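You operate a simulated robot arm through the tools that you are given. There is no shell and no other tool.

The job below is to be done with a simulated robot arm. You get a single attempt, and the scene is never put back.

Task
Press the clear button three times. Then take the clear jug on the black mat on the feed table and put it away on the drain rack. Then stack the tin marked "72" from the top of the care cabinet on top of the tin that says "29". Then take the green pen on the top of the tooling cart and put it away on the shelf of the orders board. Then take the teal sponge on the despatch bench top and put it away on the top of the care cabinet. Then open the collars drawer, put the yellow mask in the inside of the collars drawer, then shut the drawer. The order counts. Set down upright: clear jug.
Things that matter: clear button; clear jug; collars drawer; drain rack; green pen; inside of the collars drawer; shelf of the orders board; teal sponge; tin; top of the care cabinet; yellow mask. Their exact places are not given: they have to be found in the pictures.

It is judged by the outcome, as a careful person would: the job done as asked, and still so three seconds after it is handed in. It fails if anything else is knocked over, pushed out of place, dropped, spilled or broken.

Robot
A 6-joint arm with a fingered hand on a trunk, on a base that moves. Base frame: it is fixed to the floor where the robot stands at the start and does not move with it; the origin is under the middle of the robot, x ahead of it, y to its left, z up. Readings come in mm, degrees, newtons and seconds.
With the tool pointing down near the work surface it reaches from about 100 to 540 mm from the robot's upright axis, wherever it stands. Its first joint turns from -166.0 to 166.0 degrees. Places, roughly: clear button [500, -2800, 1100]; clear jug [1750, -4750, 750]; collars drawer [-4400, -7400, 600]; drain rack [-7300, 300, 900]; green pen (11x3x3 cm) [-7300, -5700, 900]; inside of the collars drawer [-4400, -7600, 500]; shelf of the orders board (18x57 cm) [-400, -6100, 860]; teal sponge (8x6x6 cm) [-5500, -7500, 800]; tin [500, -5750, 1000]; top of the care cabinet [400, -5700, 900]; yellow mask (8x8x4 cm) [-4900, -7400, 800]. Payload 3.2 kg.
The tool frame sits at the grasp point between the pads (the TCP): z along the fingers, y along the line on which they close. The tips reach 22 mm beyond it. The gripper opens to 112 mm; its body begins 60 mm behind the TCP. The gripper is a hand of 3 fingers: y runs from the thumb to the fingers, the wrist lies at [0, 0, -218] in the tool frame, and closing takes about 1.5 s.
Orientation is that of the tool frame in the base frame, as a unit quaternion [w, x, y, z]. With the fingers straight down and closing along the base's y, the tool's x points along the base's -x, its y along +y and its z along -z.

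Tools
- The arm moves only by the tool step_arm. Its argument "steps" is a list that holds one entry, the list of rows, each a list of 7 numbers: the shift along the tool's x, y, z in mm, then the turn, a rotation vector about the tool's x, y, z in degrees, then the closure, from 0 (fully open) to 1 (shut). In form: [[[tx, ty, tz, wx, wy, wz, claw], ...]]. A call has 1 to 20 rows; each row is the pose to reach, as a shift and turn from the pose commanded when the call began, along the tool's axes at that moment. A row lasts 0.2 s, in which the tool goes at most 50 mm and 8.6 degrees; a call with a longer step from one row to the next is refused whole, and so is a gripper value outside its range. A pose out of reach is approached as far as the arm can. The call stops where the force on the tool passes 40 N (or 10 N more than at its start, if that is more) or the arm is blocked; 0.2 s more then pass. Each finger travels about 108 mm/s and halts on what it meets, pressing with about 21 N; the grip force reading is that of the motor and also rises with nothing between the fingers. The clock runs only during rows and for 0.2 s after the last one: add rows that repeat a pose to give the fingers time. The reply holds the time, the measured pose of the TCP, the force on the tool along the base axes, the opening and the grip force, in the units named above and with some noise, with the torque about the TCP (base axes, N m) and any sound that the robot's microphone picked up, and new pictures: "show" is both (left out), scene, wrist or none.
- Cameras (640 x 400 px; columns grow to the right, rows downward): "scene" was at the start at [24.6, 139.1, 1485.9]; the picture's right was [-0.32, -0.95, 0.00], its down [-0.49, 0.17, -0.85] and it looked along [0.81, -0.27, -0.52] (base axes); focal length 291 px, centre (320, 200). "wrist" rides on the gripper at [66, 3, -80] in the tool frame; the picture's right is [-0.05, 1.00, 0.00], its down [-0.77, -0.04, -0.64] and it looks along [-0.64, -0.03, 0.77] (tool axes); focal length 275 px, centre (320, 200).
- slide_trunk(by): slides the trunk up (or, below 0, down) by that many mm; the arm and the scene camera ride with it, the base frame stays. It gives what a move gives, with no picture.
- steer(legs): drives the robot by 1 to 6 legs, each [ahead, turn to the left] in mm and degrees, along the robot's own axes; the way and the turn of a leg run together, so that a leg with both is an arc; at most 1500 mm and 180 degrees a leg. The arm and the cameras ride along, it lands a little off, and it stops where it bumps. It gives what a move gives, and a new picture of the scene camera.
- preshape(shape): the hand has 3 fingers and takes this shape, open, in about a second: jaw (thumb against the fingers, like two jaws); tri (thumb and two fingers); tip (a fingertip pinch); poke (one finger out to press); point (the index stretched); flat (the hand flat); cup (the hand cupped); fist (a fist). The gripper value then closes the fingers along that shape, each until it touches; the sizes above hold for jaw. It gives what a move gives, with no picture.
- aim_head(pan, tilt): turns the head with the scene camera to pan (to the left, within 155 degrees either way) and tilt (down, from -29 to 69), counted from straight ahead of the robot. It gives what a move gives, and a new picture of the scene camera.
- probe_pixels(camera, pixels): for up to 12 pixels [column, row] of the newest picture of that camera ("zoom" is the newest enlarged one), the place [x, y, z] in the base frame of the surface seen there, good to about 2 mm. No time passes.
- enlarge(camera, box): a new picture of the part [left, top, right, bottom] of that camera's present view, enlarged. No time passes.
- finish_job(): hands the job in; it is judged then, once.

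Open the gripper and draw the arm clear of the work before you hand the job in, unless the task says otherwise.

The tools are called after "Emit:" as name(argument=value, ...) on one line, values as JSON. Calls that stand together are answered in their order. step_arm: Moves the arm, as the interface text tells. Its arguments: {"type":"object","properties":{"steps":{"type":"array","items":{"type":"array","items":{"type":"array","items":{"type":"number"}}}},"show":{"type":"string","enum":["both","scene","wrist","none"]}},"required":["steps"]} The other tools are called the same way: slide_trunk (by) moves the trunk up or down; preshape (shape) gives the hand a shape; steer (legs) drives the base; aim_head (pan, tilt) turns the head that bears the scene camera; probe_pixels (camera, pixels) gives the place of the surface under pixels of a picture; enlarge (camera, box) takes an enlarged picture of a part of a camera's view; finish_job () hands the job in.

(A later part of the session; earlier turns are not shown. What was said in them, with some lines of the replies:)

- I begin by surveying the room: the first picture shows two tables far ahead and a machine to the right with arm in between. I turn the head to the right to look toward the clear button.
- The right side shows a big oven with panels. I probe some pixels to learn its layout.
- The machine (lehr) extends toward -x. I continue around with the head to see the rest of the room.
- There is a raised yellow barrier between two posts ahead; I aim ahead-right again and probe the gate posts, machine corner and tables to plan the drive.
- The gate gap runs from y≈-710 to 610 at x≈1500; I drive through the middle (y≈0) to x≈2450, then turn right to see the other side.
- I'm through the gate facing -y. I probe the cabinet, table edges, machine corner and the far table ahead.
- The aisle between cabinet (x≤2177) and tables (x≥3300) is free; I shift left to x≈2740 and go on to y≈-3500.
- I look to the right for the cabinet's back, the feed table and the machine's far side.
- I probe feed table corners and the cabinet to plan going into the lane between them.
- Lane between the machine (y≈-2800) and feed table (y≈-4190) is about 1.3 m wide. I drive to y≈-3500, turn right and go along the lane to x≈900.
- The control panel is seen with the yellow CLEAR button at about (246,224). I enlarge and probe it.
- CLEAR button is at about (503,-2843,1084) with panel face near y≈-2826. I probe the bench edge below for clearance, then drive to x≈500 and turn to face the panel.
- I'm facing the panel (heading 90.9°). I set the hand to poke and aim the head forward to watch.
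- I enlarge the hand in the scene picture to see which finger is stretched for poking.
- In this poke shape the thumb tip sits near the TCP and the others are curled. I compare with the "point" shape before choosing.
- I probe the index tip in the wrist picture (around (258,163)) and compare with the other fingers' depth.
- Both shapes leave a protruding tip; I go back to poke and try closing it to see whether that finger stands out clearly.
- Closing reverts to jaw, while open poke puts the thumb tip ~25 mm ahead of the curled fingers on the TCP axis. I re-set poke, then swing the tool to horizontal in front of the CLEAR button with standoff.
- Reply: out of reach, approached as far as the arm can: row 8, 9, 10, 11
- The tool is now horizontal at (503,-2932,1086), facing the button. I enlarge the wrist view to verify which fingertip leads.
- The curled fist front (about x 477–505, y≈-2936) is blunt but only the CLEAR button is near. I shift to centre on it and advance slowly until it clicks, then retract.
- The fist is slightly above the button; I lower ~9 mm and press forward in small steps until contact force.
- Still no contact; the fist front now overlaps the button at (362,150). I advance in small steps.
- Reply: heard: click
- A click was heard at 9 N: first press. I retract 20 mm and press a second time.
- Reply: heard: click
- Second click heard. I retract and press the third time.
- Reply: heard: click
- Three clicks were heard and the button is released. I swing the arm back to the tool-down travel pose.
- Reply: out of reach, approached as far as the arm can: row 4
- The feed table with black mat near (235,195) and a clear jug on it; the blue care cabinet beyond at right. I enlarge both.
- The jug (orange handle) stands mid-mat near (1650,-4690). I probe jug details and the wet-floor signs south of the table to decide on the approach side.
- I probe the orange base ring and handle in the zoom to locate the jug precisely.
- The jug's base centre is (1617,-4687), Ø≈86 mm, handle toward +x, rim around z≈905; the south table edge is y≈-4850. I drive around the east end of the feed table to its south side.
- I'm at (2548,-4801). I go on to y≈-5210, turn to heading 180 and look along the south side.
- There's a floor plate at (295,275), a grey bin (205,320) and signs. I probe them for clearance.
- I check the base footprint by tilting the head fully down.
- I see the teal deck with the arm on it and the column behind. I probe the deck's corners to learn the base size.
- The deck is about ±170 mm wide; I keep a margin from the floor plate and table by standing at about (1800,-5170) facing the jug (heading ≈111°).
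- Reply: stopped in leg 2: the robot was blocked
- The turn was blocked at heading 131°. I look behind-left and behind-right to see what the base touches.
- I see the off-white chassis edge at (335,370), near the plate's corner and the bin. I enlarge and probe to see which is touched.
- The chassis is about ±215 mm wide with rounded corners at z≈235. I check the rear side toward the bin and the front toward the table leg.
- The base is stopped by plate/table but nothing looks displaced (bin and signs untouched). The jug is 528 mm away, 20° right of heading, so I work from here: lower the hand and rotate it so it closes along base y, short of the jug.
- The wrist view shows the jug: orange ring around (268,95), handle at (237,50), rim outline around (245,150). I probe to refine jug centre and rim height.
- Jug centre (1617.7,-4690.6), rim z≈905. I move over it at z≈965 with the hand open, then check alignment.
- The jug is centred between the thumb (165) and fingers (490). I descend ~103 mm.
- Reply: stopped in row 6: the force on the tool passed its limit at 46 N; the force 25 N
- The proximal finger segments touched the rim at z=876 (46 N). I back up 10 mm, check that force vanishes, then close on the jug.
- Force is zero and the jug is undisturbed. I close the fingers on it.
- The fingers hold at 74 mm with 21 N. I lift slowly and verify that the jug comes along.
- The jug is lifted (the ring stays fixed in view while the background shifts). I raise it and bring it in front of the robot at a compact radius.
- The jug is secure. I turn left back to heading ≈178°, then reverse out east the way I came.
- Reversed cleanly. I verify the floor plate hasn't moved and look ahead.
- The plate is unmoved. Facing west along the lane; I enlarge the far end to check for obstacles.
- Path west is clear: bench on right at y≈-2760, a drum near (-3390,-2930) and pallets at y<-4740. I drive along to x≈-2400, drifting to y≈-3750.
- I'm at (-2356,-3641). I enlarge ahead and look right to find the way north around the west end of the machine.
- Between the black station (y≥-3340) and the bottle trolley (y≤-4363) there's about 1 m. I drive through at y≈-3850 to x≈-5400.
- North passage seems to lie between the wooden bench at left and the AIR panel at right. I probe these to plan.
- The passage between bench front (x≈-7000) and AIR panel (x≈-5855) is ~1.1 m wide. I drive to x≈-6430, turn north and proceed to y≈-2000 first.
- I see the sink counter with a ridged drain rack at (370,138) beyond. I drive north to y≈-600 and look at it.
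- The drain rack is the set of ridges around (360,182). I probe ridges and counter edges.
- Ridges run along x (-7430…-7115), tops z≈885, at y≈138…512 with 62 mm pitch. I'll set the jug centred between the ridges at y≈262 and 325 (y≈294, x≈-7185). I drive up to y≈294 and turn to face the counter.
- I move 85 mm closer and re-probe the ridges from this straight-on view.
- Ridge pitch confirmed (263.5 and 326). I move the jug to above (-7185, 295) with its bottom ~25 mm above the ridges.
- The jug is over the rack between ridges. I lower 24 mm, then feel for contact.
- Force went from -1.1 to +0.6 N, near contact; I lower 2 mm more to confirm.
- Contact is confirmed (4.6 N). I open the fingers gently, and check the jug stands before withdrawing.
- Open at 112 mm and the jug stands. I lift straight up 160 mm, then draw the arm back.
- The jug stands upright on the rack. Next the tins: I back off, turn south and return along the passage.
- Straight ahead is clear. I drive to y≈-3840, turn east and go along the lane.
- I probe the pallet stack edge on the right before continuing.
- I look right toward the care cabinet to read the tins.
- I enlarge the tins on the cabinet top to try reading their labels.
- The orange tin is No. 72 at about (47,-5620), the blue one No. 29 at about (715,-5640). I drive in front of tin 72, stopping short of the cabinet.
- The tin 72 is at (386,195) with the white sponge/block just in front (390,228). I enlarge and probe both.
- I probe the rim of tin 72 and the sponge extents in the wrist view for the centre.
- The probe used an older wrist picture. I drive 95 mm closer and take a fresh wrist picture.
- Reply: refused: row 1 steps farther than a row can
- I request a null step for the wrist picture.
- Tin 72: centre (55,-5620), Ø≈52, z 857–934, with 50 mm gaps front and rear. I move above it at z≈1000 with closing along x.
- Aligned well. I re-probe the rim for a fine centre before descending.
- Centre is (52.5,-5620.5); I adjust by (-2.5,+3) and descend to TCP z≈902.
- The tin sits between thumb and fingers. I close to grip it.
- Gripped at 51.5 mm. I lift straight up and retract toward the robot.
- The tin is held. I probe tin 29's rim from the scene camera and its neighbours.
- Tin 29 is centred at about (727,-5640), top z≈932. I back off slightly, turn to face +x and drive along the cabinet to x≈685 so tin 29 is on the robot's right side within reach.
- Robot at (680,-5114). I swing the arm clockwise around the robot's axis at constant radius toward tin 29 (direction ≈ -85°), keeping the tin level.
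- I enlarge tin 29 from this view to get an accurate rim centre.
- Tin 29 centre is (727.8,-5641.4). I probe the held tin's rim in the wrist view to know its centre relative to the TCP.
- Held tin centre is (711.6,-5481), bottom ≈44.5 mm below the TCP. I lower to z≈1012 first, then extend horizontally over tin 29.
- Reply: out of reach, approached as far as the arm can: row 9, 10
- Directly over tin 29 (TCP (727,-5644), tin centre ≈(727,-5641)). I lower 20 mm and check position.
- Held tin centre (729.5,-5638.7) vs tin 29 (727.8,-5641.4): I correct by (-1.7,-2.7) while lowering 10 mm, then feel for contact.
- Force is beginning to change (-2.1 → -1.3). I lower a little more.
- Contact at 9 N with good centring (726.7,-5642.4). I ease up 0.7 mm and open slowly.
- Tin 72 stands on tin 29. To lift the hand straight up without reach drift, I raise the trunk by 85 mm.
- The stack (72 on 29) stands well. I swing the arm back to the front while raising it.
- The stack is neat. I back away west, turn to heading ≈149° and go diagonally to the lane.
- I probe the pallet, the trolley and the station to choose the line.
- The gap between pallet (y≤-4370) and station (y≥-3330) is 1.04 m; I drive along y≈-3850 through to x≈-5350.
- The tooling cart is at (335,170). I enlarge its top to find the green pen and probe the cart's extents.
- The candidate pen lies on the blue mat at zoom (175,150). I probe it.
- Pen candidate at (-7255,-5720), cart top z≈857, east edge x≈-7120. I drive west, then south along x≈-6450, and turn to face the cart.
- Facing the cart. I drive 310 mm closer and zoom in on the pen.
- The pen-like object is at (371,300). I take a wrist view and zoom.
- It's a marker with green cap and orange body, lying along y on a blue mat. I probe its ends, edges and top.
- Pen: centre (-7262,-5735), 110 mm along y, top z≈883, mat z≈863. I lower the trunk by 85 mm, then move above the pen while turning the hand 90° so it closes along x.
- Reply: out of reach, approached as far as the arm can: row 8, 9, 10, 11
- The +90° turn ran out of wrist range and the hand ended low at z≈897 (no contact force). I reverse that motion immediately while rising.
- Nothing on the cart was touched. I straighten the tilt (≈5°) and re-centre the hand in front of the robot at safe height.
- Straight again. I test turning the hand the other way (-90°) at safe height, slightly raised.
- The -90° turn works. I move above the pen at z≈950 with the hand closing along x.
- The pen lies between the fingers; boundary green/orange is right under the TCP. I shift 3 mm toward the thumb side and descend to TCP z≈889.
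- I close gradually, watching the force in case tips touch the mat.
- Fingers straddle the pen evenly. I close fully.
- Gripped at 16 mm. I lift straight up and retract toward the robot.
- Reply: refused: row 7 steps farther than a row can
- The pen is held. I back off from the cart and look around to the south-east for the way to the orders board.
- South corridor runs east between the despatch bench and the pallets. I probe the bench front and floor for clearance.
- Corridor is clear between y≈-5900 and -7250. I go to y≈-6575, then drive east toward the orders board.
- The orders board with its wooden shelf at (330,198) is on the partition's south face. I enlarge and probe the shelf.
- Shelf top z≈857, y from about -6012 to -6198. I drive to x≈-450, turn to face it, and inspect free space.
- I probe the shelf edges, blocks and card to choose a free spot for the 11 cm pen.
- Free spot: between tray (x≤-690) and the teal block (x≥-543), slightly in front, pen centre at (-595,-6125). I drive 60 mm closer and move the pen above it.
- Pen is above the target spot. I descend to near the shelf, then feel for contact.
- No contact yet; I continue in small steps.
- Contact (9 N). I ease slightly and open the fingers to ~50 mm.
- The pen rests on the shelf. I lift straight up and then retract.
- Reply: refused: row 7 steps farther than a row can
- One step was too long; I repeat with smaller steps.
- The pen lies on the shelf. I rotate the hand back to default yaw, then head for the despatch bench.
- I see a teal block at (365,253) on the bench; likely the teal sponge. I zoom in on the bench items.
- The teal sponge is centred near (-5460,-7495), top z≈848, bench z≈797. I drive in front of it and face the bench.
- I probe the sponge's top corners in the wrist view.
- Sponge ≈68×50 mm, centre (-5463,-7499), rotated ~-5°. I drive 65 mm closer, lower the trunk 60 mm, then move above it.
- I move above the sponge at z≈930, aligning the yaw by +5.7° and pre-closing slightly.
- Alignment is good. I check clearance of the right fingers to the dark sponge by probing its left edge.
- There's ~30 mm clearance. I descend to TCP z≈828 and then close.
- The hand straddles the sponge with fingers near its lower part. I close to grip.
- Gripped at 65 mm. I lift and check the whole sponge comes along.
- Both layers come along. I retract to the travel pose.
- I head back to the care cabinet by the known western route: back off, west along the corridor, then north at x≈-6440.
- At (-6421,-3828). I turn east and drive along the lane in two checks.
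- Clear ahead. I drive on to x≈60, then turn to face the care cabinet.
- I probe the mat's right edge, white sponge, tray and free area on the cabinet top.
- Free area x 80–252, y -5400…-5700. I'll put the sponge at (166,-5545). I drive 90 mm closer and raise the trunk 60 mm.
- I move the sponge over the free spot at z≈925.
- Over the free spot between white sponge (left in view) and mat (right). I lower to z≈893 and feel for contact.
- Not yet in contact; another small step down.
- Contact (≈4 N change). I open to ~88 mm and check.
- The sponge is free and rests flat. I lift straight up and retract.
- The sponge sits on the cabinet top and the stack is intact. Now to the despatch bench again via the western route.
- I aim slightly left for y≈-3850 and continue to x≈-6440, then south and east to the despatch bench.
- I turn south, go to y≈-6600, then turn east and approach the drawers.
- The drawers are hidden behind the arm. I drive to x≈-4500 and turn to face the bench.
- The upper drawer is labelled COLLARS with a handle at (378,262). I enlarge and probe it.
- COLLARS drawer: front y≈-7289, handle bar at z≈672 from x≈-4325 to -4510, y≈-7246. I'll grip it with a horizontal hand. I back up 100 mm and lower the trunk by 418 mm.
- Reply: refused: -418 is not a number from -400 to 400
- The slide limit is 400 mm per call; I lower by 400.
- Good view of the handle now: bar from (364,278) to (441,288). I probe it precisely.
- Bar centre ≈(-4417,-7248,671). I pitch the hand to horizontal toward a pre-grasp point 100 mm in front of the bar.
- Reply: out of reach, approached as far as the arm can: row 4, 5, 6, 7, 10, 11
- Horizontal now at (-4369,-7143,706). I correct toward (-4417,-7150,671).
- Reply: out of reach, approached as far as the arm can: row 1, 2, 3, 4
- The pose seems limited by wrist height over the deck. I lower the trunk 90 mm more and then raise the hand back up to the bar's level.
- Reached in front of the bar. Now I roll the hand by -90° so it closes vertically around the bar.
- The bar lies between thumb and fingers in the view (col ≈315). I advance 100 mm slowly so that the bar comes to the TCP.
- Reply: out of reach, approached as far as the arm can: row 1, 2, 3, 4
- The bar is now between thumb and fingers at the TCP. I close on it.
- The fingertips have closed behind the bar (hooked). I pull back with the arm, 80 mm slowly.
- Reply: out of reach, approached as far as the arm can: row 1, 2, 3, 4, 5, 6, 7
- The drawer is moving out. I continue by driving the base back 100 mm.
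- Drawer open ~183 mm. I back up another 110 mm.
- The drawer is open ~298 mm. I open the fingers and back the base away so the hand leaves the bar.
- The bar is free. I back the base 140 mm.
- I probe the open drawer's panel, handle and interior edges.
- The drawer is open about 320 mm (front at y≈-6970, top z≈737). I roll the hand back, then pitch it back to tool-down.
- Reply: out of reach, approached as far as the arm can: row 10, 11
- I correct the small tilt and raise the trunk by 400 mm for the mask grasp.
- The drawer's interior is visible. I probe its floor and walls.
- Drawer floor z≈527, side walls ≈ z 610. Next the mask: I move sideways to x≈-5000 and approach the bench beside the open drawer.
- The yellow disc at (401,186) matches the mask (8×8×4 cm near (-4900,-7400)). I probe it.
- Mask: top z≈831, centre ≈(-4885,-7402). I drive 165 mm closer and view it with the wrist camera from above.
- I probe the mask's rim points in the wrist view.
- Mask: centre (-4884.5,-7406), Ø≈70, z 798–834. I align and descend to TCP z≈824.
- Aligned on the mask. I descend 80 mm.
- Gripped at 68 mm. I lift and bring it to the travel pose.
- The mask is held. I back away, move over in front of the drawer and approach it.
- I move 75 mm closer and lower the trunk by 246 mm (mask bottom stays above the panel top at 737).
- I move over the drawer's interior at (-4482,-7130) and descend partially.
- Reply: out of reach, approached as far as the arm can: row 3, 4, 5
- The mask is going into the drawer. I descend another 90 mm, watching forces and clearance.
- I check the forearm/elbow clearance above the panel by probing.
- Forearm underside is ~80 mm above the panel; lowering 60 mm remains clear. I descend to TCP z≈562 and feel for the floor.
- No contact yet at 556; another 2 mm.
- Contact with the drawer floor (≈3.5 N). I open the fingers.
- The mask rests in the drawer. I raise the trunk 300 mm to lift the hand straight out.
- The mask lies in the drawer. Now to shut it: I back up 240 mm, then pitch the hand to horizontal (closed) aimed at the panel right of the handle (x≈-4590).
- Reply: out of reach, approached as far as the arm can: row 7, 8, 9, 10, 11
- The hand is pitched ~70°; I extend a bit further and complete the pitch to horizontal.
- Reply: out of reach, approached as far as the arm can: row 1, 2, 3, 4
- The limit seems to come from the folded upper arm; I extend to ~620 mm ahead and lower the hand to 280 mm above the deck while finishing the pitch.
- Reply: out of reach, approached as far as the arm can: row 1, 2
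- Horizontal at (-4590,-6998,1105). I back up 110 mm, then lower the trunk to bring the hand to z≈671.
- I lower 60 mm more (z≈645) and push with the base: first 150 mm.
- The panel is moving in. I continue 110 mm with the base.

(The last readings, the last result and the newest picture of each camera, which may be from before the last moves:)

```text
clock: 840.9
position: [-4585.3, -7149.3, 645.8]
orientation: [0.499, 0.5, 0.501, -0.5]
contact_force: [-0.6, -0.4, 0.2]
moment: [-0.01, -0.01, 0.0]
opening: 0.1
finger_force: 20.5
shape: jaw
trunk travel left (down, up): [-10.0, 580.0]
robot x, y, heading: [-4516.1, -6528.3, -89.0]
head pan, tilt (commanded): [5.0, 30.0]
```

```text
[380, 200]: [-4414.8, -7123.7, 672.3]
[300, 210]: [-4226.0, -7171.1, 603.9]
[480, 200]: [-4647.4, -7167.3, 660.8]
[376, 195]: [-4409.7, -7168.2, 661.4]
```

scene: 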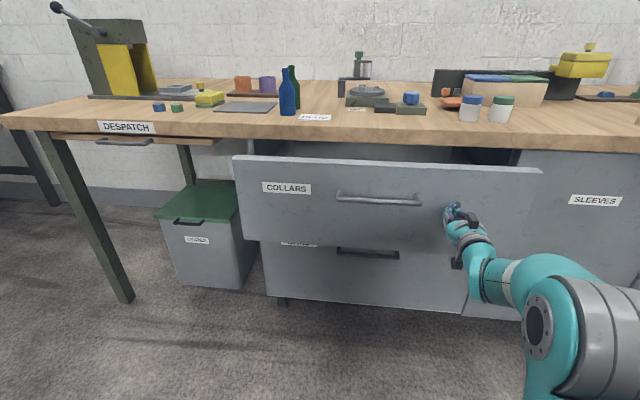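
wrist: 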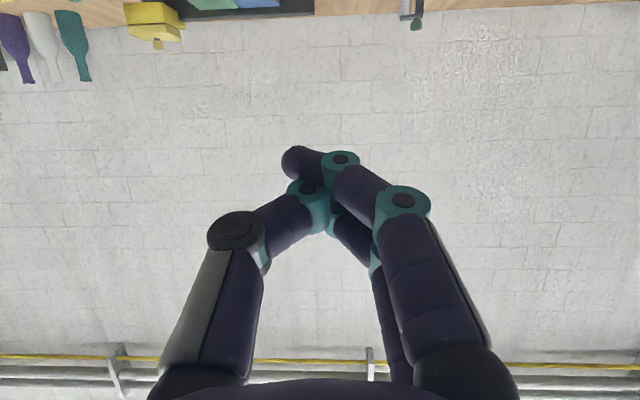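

Panel at y≈-7168; 120 mm remain. I drive 60 mm more and finish with the arm under force control.

Emit:
steer(legs=[[60, 0]])

Emit:
step_arm(steps=[[[0, 0, 10, 0, 0, 0, 1], [0, 0, 20, 0, 0, 0, 1], [0, 0, 30, 0, 0, 0, 1], [0, 0, 40, 0, 0, 0, 1], [0, 0, 46, 0, 0, 0, 1], [0, 0, 52, 0, 0, 0, 1]]], show="both")

```text
clock: 841.8
position: [-4585.1, -7208.2, 645.5]
orientation: [0.5, 0.499, 0.501, -0.499]
contact_force: [-0.5, -0.5, 0.3]
moment: [-0.02, 0.0, 0.0]
opening: 0.0
finger_force: 21.5
shape: jaw
trunk travel left (down, up): [-10.0, 580.0]
robot x, y, heading: [-4512.8, -6585.7, -88.8]
head pan, tilt (commanded): [5.0, 30.0]
```

scene: 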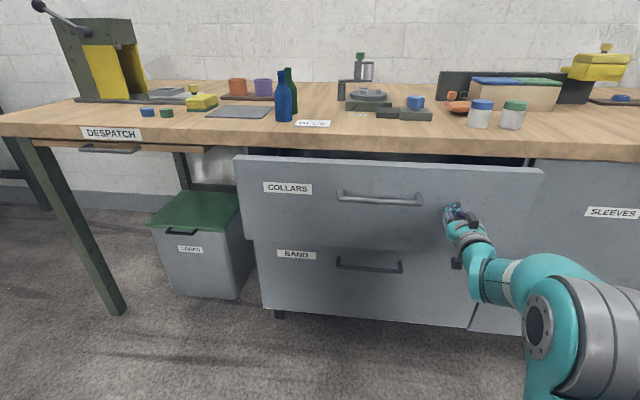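

```text
clock: 843.2
position: [-4583.4, -7260.6, 646.0]
orientation: [0.5, 0.499, 0.501, -0.499]
contact_force: [-0.8, 1.7, 0.1]
moment: [-0.04, -0.03, -0.04]
opening: 0.2
finger_force: 21.0
shape: jaw
trunk travel left (down, up): [-10.0, 580.0]
robot x, y, heading: [-4510.1, -6586.7, -88.5]
head pan, tilt (commanded): [5.0, 30.0]
```

scene: 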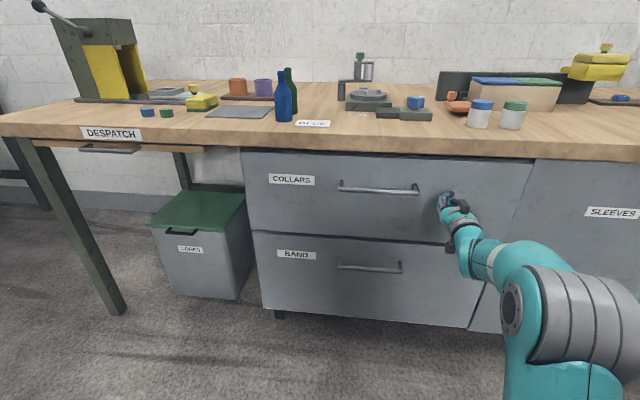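
wrist: 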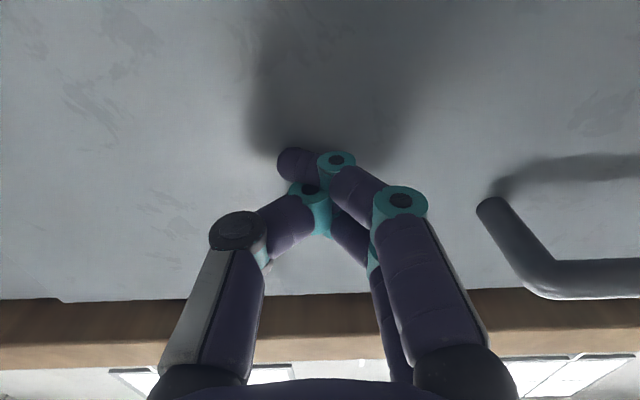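

Nearly flush. I push on in 3 mm steps until resistance and probe the panel position.

Emit:
probe_pixels(camera="scene", pixels=[[300, 210], [480, 190], [330, 260], [420, 270]])

Emit:
step_arm(steps=[[[0, 0, 3, 0, 0, 0, 1], [0, 0, 6, 0, 0, 0, 1], [0, 0, 9, 0, 0, 0, 1], [0, 0, 12, 0, 0, 0, 1], [0, 0, 15, 0, 0, 0, 1], [0, 0, 18, 0, 0, 0, 1]]], show="scene")

Emit:
probe_pixels(camera="scene", pixels=[[300, 210], [480, 190], [330, 260], [420, 270]])

```text
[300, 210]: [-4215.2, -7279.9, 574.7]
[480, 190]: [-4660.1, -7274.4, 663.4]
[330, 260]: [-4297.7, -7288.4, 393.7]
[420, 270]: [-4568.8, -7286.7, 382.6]
```

```text
clock: 844.6
position: [-4585.6, -7272.8, 646.4]
orientation: [0.499, 0.501, 0.501, -0.5]
contact_force: [2.0, 25.3, 1.5]
moment: [-0.02, 0.03, -0.03]
opening: 0.2
finger_force: 21.2
shape: jaw
trunk travel left (down, up): [-10.0, 580.0]
robot x, y, heading: [-4517.0, -6586.2, -88.8]
head pan, tilt (commanded): [5.0, 30.0]
stopped in row 6: the force on the tool passed its limit at 43 N (the readings are from after the stop); the commanded pose is now the measured one
```

scene: 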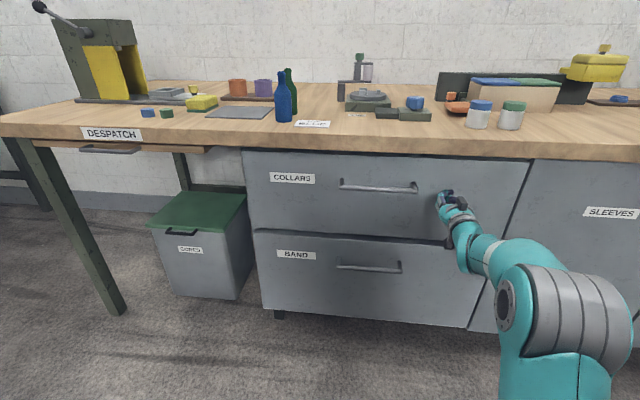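

```text
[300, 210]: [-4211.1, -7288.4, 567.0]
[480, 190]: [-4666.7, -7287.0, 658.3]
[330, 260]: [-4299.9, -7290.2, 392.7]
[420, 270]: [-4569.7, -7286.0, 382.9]
```

The COLLARS panel is flush (y≈-7288, same as BAND) with firm resistance. I withdraw the hand, and back away.

Emit:
step_arm(steps=[[[0, 0, -10, 0, 0, 0, 1], [0, 0, -30, 0, 0, 0, 1], [0, 0, -50, 0, 0, 0, 1], [0, 0, -60, 0, 0, 0, 1]]], show="none")

Emit:
steer(legs=[[-200, 0]])

Emit:
probe_pixels(camera="scene", pixels=[[320, 200], [450, 200], [330, 245], [420, 250], [300, 215]])

```text
clock: 845.6
position: [-4584.4, -7215.0, 645.1]
orientation: [0.499, 0.501, 0.5, -0.5]
contact_force: [-0.2, 0.0, -0.3]
moment: [0.02, 0.01, 0.0]
opening: 0.0
finger_force: 21.1
shape: jaw
trunk travel left (down, up): [-10.0, 580.0]
robot x, y, heading: [-4513.2, -6587.3, -89.1]
head pan, tilt (commanded): [5.0, 30.0]
```

```text
clock: 847.2
position: [-4588.5, -7017.2, 645.5]
orientation: [0.498, 0.502, 0.5, -0.5]
contact_force: [-0.3, -1.0, -0.1]
moment: [0.01, 0.03, 0.02]
opening: 0.2
finger_force: 21.3
shape: jaw
trunk travel left (down, up): [-10.0, 580.0]
robot x, y, heading: [-4517.6, -6386.3, -88.7]
head pan, tilt (commanded): [5.0, 30.0]
```

scene: 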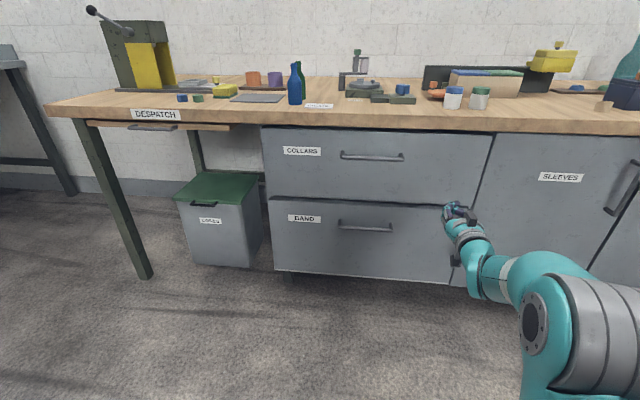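

```text
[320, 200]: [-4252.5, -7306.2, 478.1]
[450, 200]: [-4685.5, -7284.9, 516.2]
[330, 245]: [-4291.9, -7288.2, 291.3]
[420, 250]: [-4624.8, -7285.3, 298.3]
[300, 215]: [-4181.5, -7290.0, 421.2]
```

The drawer is shut flush. I open the gripper in free space and draw the arm further back before handing in.

Emit:
step_arm(steps=[[[0, 0, -10, 0, 0, 0, 0.7], [0, 0, -20, 0, 0, 0, 0.4], [0, 0, -30, 0, 0, 0, 0.1], [0, 0, -40, 0, 0, 0, 0], [0, 0, -40, 0, 0, 0, 0], [0, 0, -40, 0, 0, 0, 0]]], show="scene")

Emit:
steer(legs=[[-120, 0]])

```text
clock: 848.6
position: [-4587.7, -6975.8, 645.5]
orientation: [0.498, 0.502, 0.5, -0.5]
contact_force: [0.3, 0.4, -0.4]
moment: [-0.01, 0.0, 0.01]
opening: 112.1
finger_force: 0.0
shape: jaw
trunk travel left (down, up): [-10.0, 580.0]
robot x, y, heading: [-4520.0, -6388.1, -89.1]
head pan, tilt (commanded): [5.0, 30.0]
```

scene: 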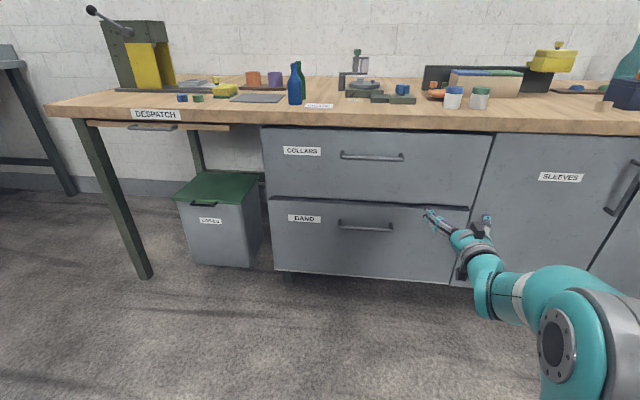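

```text
clock: 849.8
position: [-4592.8, -6857.1, 646.0]
orientation: [0.498, 0.502, 0.499, -0.501]
contact_force: [0.5, 0.2, 0.2]
moment: [0.0, 0.03, 0.0]
opening: 111.6
finger_force: 0.1
shape: jaw
trunk travel left (down, up): [-10.0, 580.0]
robot x, y, heading: [-4519.7, -6269.0, -88.9]
head pan, tilt (commanded): [5.0, 30.0]
```

scene: 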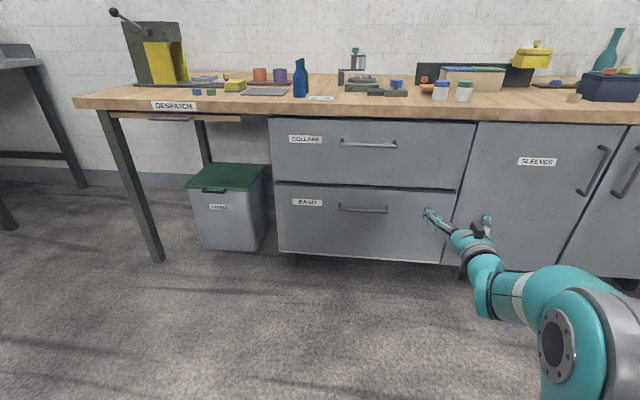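

The drawer is shut with the mask inside, the gripper is open and the arm is clear of the bench. Every step was done in the order asked, so I hand the job in.

Emit:
finish_job()

```text
The job is handed in.
```

I did all six steps in the order asked and handed the job in. I haven't seen how it was judged.

- **Clear button:** pressed three times, with a click heard each time.
- **Clear jug:** standing upright on the drain rack, resting on two of the ridges. While gripping it at the feed table, the fingers pressed on its rim with about 46 N. I backed off straight away and saw no damage or movement.
- **Tin 72:** stacked on tin 29. It was still standing there when I last looked at the cabinet.
- **Green pen:** lying on the orders board shelf, between the tray and the small blocks. On the first try at the tooling cart, the hand went lower than I intended. The force stayed at zero and nothing on the cart moved.
- **Teal sponge:** on top of the care cabinet, in the gap between the black mat and the white sponge.
- **Yellow mask:** I took this to be the yellow disc on the despatch bench, because its size and place matched. It is in the collars drawer, which is pushed shut flush with the drawer below.

On the way to the jug, the base bumped the flat plate on the floor beside the feed table. I checked afterwards and the plate hadn't moved. The gripper is open and the arm is clear of the bench.
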